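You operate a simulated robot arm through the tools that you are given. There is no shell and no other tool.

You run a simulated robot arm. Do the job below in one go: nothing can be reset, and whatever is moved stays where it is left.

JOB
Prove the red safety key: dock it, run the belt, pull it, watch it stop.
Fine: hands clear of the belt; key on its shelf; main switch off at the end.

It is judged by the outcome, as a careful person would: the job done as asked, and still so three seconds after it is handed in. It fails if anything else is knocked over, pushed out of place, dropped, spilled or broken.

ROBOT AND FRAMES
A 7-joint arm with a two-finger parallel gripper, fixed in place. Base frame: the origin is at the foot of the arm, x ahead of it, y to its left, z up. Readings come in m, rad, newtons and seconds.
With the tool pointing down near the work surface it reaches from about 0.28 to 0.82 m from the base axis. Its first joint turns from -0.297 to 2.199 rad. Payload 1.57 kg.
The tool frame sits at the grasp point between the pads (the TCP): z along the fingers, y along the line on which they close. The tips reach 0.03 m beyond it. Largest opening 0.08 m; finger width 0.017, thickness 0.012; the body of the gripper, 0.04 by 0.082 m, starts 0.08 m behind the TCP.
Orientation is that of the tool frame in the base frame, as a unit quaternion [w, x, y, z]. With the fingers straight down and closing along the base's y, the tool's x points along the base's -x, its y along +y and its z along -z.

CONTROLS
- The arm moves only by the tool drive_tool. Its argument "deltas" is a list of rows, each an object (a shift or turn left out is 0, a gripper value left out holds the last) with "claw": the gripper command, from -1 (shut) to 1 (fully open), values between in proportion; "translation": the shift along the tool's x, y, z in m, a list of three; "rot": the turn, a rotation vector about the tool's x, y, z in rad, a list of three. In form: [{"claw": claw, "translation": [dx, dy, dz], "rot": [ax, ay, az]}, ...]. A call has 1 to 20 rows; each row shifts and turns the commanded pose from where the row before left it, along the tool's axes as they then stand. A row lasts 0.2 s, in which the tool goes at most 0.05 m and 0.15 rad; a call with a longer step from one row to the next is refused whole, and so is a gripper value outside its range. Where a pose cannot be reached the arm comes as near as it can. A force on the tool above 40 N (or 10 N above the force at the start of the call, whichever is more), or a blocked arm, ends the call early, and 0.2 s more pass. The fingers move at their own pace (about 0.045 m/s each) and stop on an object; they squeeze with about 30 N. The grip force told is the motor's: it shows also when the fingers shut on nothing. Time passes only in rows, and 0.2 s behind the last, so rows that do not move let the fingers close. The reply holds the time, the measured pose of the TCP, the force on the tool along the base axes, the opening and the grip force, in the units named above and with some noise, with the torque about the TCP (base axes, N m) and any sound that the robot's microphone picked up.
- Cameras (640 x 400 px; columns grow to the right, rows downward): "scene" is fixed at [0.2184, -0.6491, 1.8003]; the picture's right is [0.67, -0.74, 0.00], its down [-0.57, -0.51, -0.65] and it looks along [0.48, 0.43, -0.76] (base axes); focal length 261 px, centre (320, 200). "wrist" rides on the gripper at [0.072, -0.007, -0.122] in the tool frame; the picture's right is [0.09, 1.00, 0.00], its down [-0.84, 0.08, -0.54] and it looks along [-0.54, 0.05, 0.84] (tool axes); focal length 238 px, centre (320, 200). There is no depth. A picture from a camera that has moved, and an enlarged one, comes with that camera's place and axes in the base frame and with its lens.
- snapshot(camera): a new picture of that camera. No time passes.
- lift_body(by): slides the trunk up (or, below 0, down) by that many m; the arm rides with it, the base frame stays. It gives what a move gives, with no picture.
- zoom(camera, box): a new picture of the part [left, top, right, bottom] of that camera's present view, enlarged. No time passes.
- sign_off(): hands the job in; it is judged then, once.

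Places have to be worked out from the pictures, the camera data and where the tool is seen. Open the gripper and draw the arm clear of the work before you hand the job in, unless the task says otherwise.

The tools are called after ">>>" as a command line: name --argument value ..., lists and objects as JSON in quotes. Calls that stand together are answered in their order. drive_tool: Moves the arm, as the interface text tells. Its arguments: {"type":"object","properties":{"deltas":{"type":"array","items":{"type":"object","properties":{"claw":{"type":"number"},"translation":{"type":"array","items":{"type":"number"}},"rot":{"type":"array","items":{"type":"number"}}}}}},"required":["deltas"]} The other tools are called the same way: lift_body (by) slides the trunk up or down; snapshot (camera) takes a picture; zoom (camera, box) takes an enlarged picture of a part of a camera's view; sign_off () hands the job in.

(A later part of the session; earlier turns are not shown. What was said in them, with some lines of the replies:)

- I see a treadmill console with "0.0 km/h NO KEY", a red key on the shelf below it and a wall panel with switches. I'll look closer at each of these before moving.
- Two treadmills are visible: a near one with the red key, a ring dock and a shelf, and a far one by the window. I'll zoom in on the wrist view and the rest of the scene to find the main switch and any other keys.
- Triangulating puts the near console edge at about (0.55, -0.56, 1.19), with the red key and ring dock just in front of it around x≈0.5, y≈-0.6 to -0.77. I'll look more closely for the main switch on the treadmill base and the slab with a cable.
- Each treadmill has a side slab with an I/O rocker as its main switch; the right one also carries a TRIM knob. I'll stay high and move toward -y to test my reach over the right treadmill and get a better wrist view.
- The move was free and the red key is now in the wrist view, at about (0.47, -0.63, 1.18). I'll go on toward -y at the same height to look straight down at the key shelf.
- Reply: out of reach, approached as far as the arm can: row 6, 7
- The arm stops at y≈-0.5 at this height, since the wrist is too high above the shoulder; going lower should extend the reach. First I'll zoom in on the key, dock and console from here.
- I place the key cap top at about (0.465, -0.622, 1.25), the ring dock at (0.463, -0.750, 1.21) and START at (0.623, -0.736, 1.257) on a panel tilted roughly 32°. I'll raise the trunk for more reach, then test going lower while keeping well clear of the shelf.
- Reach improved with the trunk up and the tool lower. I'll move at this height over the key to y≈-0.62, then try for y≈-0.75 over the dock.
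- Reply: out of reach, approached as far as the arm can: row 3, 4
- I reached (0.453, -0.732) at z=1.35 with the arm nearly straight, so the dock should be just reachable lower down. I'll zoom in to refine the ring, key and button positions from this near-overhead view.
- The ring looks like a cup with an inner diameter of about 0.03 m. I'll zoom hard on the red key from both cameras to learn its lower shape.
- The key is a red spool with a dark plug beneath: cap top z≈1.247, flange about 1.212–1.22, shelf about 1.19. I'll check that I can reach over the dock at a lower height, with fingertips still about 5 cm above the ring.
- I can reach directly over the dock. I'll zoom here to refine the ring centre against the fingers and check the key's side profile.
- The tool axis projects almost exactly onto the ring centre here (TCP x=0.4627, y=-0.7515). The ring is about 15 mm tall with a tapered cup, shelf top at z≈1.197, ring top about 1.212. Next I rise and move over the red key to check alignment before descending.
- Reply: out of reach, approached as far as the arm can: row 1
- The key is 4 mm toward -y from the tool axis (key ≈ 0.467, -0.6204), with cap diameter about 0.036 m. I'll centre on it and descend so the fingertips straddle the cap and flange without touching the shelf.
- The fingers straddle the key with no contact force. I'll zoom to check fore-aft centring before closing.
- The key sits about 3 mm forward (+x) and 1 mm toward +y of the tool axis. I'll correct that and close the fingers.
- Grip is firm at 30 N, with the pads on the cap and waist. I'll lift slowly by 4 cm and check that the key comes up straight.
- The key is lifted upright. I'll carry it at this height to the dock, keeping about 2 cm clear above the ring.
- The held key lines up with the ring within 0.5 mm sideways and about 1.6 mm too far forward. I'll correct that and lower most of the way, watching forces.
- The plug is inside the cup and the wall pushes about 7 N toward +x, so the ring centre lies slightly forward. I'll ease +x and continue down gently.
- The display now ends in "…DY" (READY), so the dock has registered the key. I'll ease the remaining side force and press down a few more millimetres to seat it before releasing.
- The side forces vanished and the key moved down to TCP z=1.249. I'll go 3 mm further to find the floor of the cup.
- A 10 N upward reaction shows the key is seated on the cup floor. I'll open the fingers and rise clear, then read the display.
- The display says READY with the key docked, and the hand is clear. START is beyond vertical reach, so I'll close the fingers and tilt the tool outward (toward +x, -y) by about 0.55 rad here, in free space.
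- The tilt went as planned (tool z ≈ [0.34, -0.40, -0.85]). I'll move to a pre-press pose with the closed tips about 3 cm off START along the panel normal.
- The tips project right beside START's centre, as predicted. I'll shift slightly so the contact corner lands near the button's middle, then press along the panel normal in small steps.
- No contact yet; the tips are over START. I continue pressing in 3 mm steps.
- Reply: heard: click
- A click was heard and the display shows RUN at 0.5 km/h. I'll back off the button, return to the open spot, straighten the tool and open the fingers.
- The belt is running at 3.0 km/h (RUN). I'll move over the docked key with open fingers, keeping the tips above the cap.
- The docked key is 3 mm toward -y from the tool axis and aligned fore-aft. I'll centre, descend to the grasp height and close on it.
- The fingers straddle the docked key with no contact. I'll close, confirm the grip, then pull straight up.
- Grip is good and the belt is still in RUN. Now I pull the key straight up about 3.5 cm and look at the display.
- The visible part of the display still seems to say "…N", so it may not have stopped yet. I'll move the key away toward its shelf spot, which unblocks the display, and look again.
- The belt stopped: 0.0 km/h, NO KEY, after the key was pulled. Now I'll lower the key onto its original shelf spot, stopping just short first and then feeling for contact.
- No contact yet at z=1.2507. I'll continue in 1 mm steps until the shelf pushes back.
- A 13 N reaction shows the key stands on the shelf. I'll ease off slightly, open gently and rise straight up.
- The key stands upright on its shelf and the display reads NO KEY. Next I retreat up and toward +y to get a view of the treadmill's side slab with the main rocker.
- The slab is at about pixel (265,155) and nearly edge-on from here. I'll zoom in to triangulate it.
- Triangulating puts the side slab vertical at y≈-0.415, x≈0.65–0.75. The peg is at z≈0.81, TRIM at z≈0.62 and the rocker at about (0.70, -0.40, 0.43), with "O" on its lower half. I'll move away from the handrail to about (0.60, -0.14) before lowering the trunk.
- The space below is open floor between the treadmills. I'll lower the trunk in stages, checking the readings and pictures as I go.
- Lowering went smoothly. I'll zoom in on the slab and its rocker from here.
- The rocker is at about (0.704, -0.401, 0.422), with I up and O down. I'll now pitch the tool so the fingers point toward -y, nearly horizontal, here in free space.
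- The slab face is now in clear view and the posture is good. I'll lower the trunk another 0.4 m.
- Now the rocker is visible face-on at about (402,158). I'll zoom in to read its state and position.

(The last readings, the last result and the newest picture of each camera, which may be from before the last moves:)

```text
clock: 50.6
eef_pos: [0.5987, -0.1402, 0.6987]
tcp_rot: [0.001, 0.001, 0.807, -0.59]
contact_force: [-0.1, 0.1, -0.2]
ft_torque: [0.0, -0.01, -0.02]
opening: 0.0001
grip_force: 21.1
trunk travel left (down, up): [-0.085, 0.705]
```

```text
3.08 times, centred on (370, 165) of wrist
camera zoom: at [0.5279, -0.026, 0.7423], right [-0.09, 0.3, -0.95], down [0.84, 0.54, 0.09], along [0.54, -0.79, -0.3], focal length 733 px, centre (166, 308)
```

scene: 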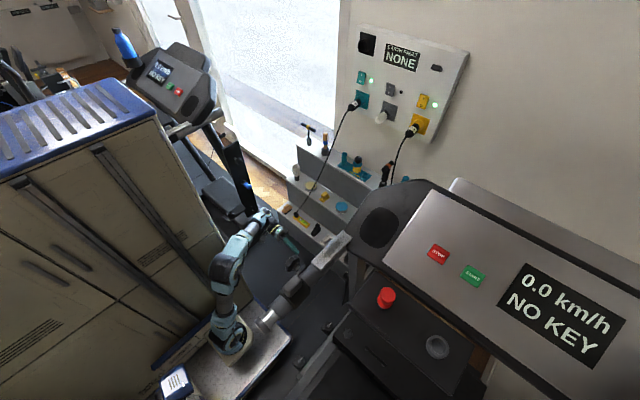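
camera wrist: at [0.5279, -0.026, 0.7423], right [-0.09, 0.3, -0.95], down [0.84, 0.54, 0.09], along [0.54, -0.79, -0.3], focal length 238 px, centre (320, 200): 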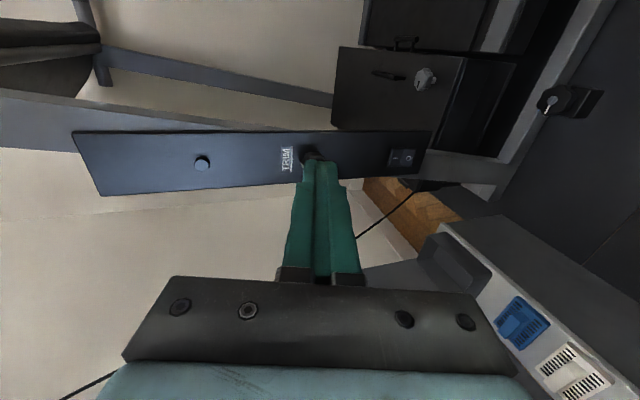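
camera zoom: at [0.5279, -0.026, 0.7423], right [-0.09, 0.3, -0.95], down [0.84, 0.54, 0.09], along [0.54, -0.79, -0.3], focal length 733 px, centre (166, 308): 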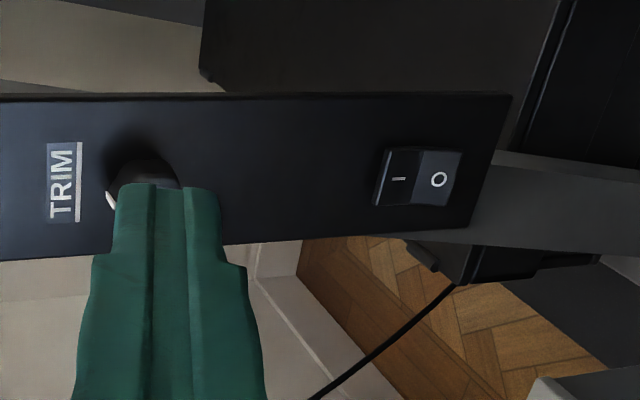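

The rocker spans z≈0.404–0.463 and x≈0.682–0.723. The "O" half is at the bottom (about z 0.415) and raised, so the switch is ON. I'll descend and align with it while staying about 19 cm away in y.

>>> drive_tool --deltas '[{"translation": [-0.0149, 0.0362, 0.01146], "claw": -1}, {"translation": [-0.0149, 0.0362, 0.01146], "claw": -1}, {"translation": [-0.0149, 0.0362, 0.01146], "claw": -1}, {"translation": [-0.0149, 0.0362, 0.01146], "claw": -1}, {"translation": [-0.0149, 0.0362, 0.01146], "claw": -1}, {"translation": [-0.0149, 0.0362, 0.01146], "claw": -1}, {"translation": [-0.0149, 0.0362, 0.01146], "claw": -1}, {"claw": -1}]'

>>> snapshot --camera "wrist"

>>> snapshot --camera "scene"

```text
clock: 52.4
eef_pos: [0.7032, -0.1389, 0.4343]
tcp_rot: [0.001, 0.001, 0.808, -0.589]
contact_force: [0.6, 0.6, 1.2]
ft_torque: [0.03, 0.02, 0.03]
opening: 0.0
grip_force: 21.6
trunk travel left (down, up): [-0.085, 0.705]
```

```text
taken
camera wrist: at [0.6312, -0.0241, 0.4782], right [-0.09, 0.3, -0.95], down [0.84, 0.54, 0.09], along [0.54, -0.79, -0.3], focal length 238 px, centre (320, 200)
```

wrist: 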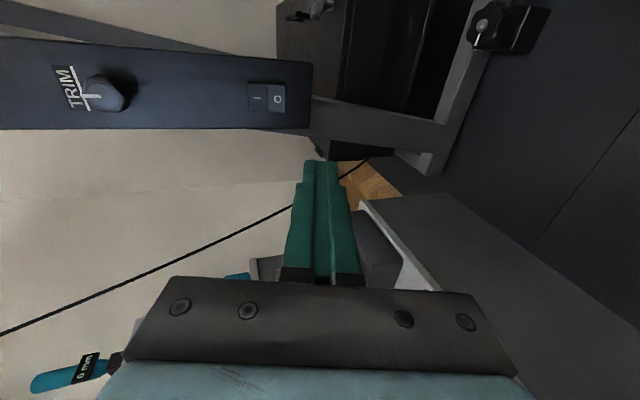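

```text
taken
```

scene: 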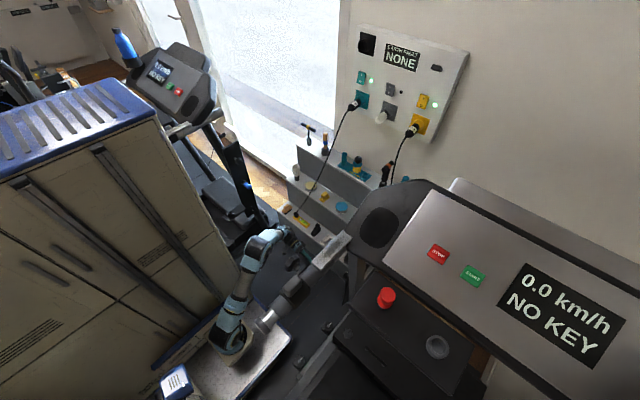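

The "O" half triangulates to about (0.704, -0.405, 0.4175). I'll advance toward -y until the tips are about 6–7 cm short of the rocker and re-check.

>>> drive_tool --deltas '[{"translation": [0, -0.0102, 0.0414], "claw": -1}, {"translation": [0, -0.0102, 0.0414], "claw": -1}, {"translation": [0, -0.0102, 0.0414], "claw": -1}, {"translation": [0, -0.0102, 0.0414], "claw": -1}, {"claw": -1}]'

>>> snapshot --camera "wrist"

>>> zoom --camera "wrist" --box '[250, 80, 390, 200]'

```text
clock: 53.6
eef_pos: [0.7061, -0.3103, 0.4229]
tcp_rot: [0.001, 0.001, 0.808, -0.59]
contact_force: [0.1, -0.2, 0.3]
ft_torque: [0.02, 0.0, 0.02]
opening: 0.0001
grip_force: 21.4
trunk travel left (down, up): [-0.085, 0.705]
```

```text
taken
camera wrist: at [0.6345, -0.1965, 0.466], right [-0.09, 0.3, -0.95], down [0.84, 0.54, 0.09], along [0.54, -0.79, -0.3], focal length 238 px, centre (320, 200)
```

wrist: 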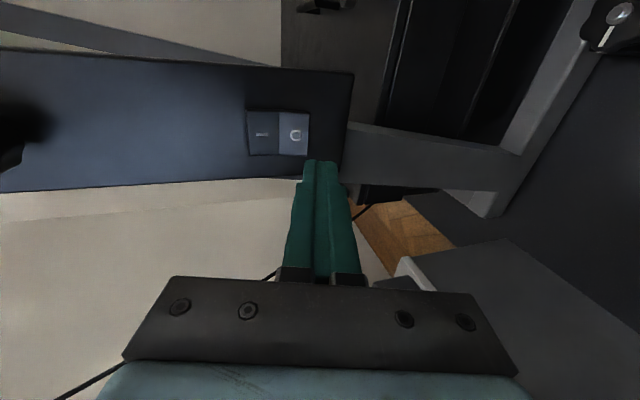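

```text
3.33 times, centred on (320, 140) of wrist
camera zoom: at [0.6345, -0.1965, 0.466], right [-0.09, 0.3, -0.95], down [0.84, 0.54, 0.09], along [0.54, -0.79, -0.3], focal length 794 px, centre (320, 400)
```

zoom: 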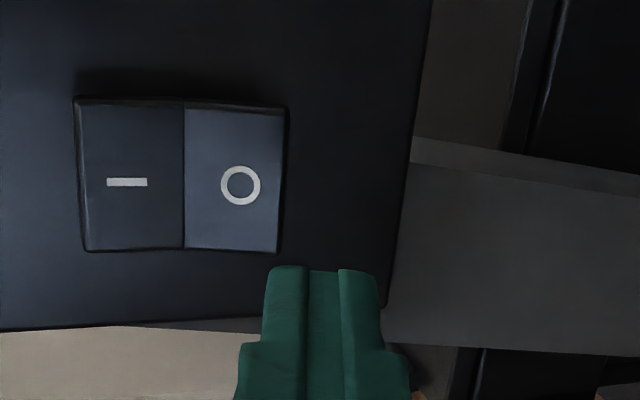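

Tip and "O" line up well (tip ≈ (0.706, -0.339, 0.414), O ≈ (0.705, -0.405, 0.416)). I'll advance along -y, then in small steps until contact.

>>> drive_tool --deltas '[{"translation": [0.001, -0.006, 0.0191], "claw": -1}, {"translation": [0, -0.006, 0.0191], "claw": -1}, {"translation": [0, -0.0015, 0.0048], "claw": -1}, {"translation": [0, -0.0015, 0.0048], "claw": -1}, {"translation": [0, -0.0012, 0.0038], "claw": -1}]'

>>> zoom --camera "wrist" --box '[250, 80, 390, 200]'

```text
clock: 54.8
eef_pos: [0.7025, -0.3643, 0.421]
tcp_rot: [0.0, 0.0, 0.807, -0.59]
contact_force: [0.5, 0.3, 0.0]
ft_torque: [0.02, -0.01, -0.02]
opening: 0.0
grip_force: 21.2
trunk travel left (down, up): [-0.085, 0.705]
```

```text
3.33 times, centred on (320, 140) of wrist
camera zoom: at [0.632, -0.25, 0.465], right [-0.09, 0.3, -0.95], down [0.84, 0.54, 0.09], along [0.54, -0.79, -0.3], focal length 794 px, centre (320, 400)
```

zoom: 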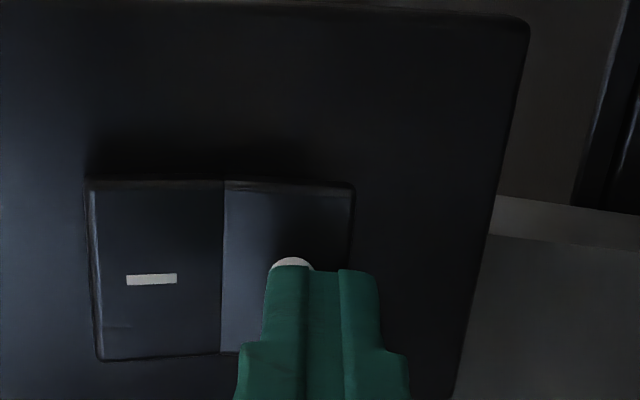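

The tips are just in front of the lower "O" half with no contact yet. I'll keep pressing in 4 mm steps and listen for a click.

>>> drive_tool --deltas '[{"translation": [0, -0.0014, 0.0038], "claw": -1}, {"translation": [0, -0.0014, 0.0038], "claw": -1}, {"translation": [0, -0.0014, 0.0038], "claw": -1}]'

>>> snapshot --camera "scene"

>>> zoom --camera "wrist" --box '[250, 80, 390, 200]'

```text
clock: 55.6
eef_pos: [0.7027, -0.3696, 0.4203]
tcp_rot: [0.001, -0.001, 0.81, -0.587]
contact_force: [-5.5, 10.0, 3.9]
ft_torque: [-0.13, 0.05, -0.21]
opening: 0.0001
grip_force: 20.8
trunk travel left (down, up): [-0.085, 0.705]
stopped in row 3: the force on the tool passed its limit at 46 N (the readings are from after the stop); the commanded pose is now the measured one
```

```text
taken
```

scene: 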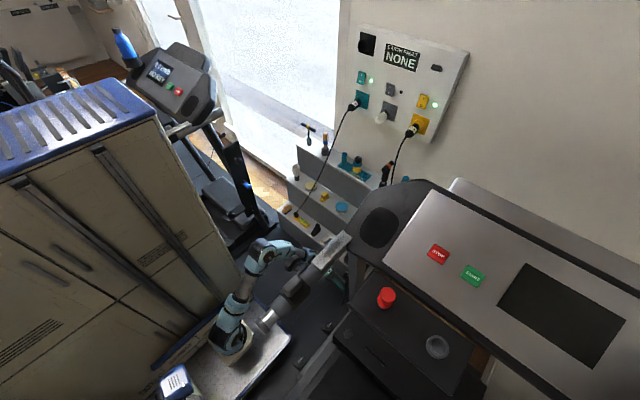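

```text
3.33 times, centred on (320, 140) of wrist
camera zoom: at [0.6312, -0.2559, 0.4641], right [-0.09, 0.31, -0.95], down [0.83, 0.54, 0.09], along [0.54, -0.78, -0.31], focal length 794 px, centre (320, 400)
```

zoom: 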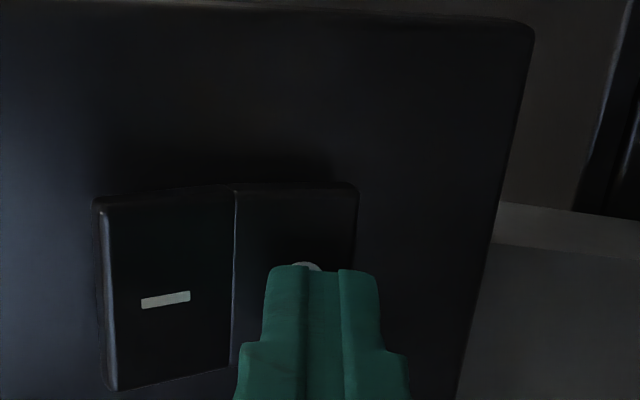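

The rocker flipped to O and the console display is dark, so the main switch is off. I'll draw the fingers straight back along +y.

>>> drive_tool --deltas '[{"translation": [0, 0.003, -0.0095], "claw": -1}, {"translation": [0, 0.006, -0.019], "claw": -1}, {"translation": [0, 0.012, -0.0382], "claw": -1}, {"translation": [0, 0.0135, -0.043], "claw": -1}, {"translation": [0, 0.0135, -0.043], "claw": -1}, {"translation": [0, 0.0135, -0.043], "claw": -1}, {"claw": -1}]'

>>> snapshot --camera "wrist"

>>> zoom --camera "wrist" --box '[220, 60, 320, 150]'

>>> zoom --camera "scene" --box '[330, 180, 640, 400]'

```text
clock: 57.2
eef_pos: [0.702, -0.1666, 0.4219]
tcp_rot: [0.001, -0.001, 0.809, -0.588]
contact_force: [-0.5, 0.2, -0.2]
ft_torque: [-0.03, 0.02, 0.0]
opening: 0.0002
grip_force: 21.1
trunk travel left (down, up): [-0.085, 0.705]
```

```text
taken
camera wrist: at [0.6301, -0.0522, 0.4656], right [-0.09, 0.31, -0.95], down [0.84, 0.54, 0.09], along [0.54, -0.78, -0.31], focal length 238 px, centre (320, 200)
```

wrist: 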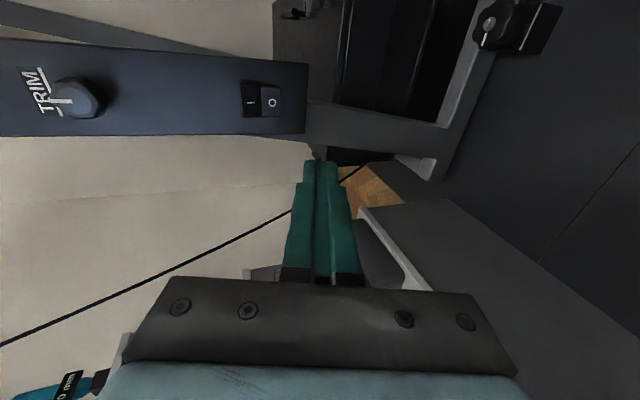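

```text
4.44 times, centred on (270, 105) of wrist
camera zoom: at [0.6301, -0.0522, 0.4656], right [-0.09, 0.31, -0.95], down [0.84, 0.54, 0.09], along [0.54, -0.78, -0.31], focal length 1059 px, centre (542, 622)
```

zoom: 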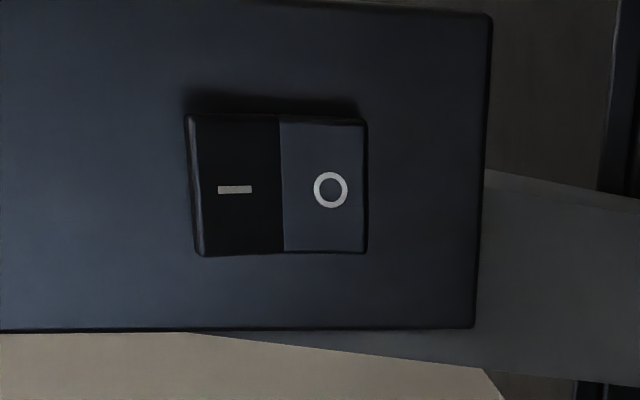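

```text
1.82 times, centred on (485, 290) of scene
camera zoom: at [0.2184, -0.6491, 1.8003], right [0.67, -0.74, 0.0], down [-0.57, -0.51, -0.65], along [0.48, 0.43, -0.76], focal length 475 px, centre (20, 36)
```

zoom: 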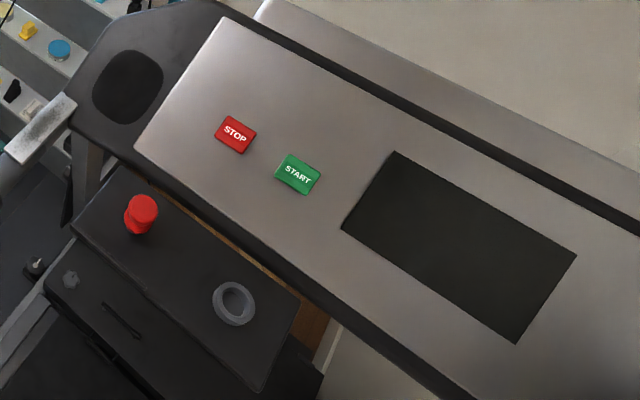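

The rocker stays on O, the display is dark, the red key stands on its shelf and the dock ring is empty. I'll retreat up and back along the way I came and open the gripper.

>>> drive_tool --deltas '[{"translation": [0.0149, -0.0362, -0.01146], "claw": -1}, {"translation": [0.0149, -0.0362, -0.01146], "claw": -1}, {"translation": [0.0149, -0.0362, -0.01146], "claw": -1}, {"translation": [0.0149, -0.0362, -0.01146], "claw": -1}, {"translation": [0.0149, -0.0362, -0.01146], "claw": -1}, {"translation": [0.0149, -0.0362, -0.01146], "claw": -1}, {"translation": [0.0149, -0.0362, -0.01146], "claw": -1}, {"claw": 1}, {"claw": 1}, {"claw": 1}, {"claw": 1}, {"claw": 1}]'

>>> lift_body --by 0.4

>>> snapshot --camera "scene"

>>> snapshot --camera "wrist"

```text
clock: 59.8
eef_pos: [0.5981, -0.1662, 0.686]
tcp_rot: [0.001, -0.001, 0.809, -0.588]
contact_force: [0.2, -0.2, 0.4]
ft_torque: [0.0, 0.04, -0.03]
opening: 0.0799
grip_force: 0.0
trunk travel left (down, up): [-0.085, 0.705]
```

```text
clock: 63.7
eef_pos: [0.5986, -0.1647, 1.0859]
tcp_rot: [0.0, -0.001, 0.81, -0.587]
contact_force: [-0.8, 0.6, 0.4]
ft_torque: [0.01, 0.01, 0.02]
opening: 0.0799
grip_force: 0.0
trunk travel left (down, up): [-0.485, 0.305]
```

```text
taken
```

scene: 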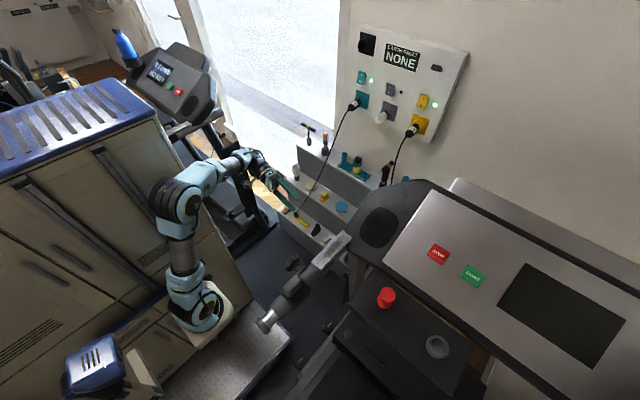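

```text
taken
camera wrist: at [0.5266, -0.0518, 1.1307], right [-0.09, 0.31, -0.95], down [0.84, 0.54, 0.09], along [0.54, -0.78, -0.31], focal length 238 px, centre (320, 200)
```

wrist: 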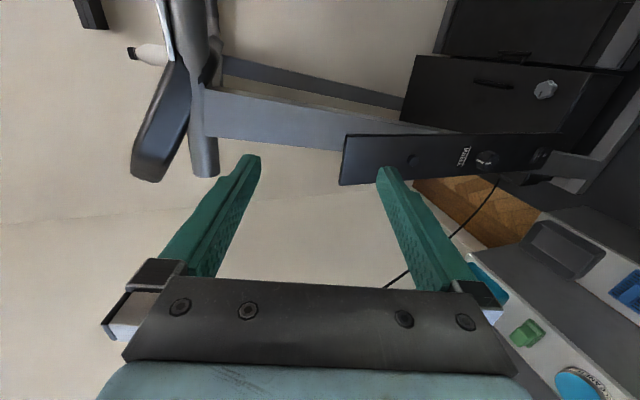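

The key is upright on its shelf, the dock is empty, the console is dark with the main switch on O, the gripper is open and the arm is clear. The whole sequence was seen: READY, RUN 3.0 km/h, key pulled, then 0.0 km/h NO KEY. I'm handing the job in.

>>> sign_off

```text
The job is handed in.
```

The red safety key works: pulling it stopped the belt.

- **Dock:** With the key in the dock, the display changed from NO KEY to READY.
- **Run:** I pressed START and the belt ran up to 3.0 km/h. The arm stayed up at the console and key shelf, clear of the belt.
- **Pull:** The display still showed RUN about a second after I started lifting the key. At the next look, just over a second later, it read 0.0 km/h and NO KEY. I only checked at those two moments, so I can't give an exact stopping time.
- **End state:** The key is upright on its shelf where it was. The main switch on the treadmill's side panel is off and the display is dark. The gripper is open and the arm is clear.

Pressing the main switch briefly hit the arm's force limit (46 N) and stopped that move. The switch flipped and has stayed off. I saw nothing else moved or knocked over.
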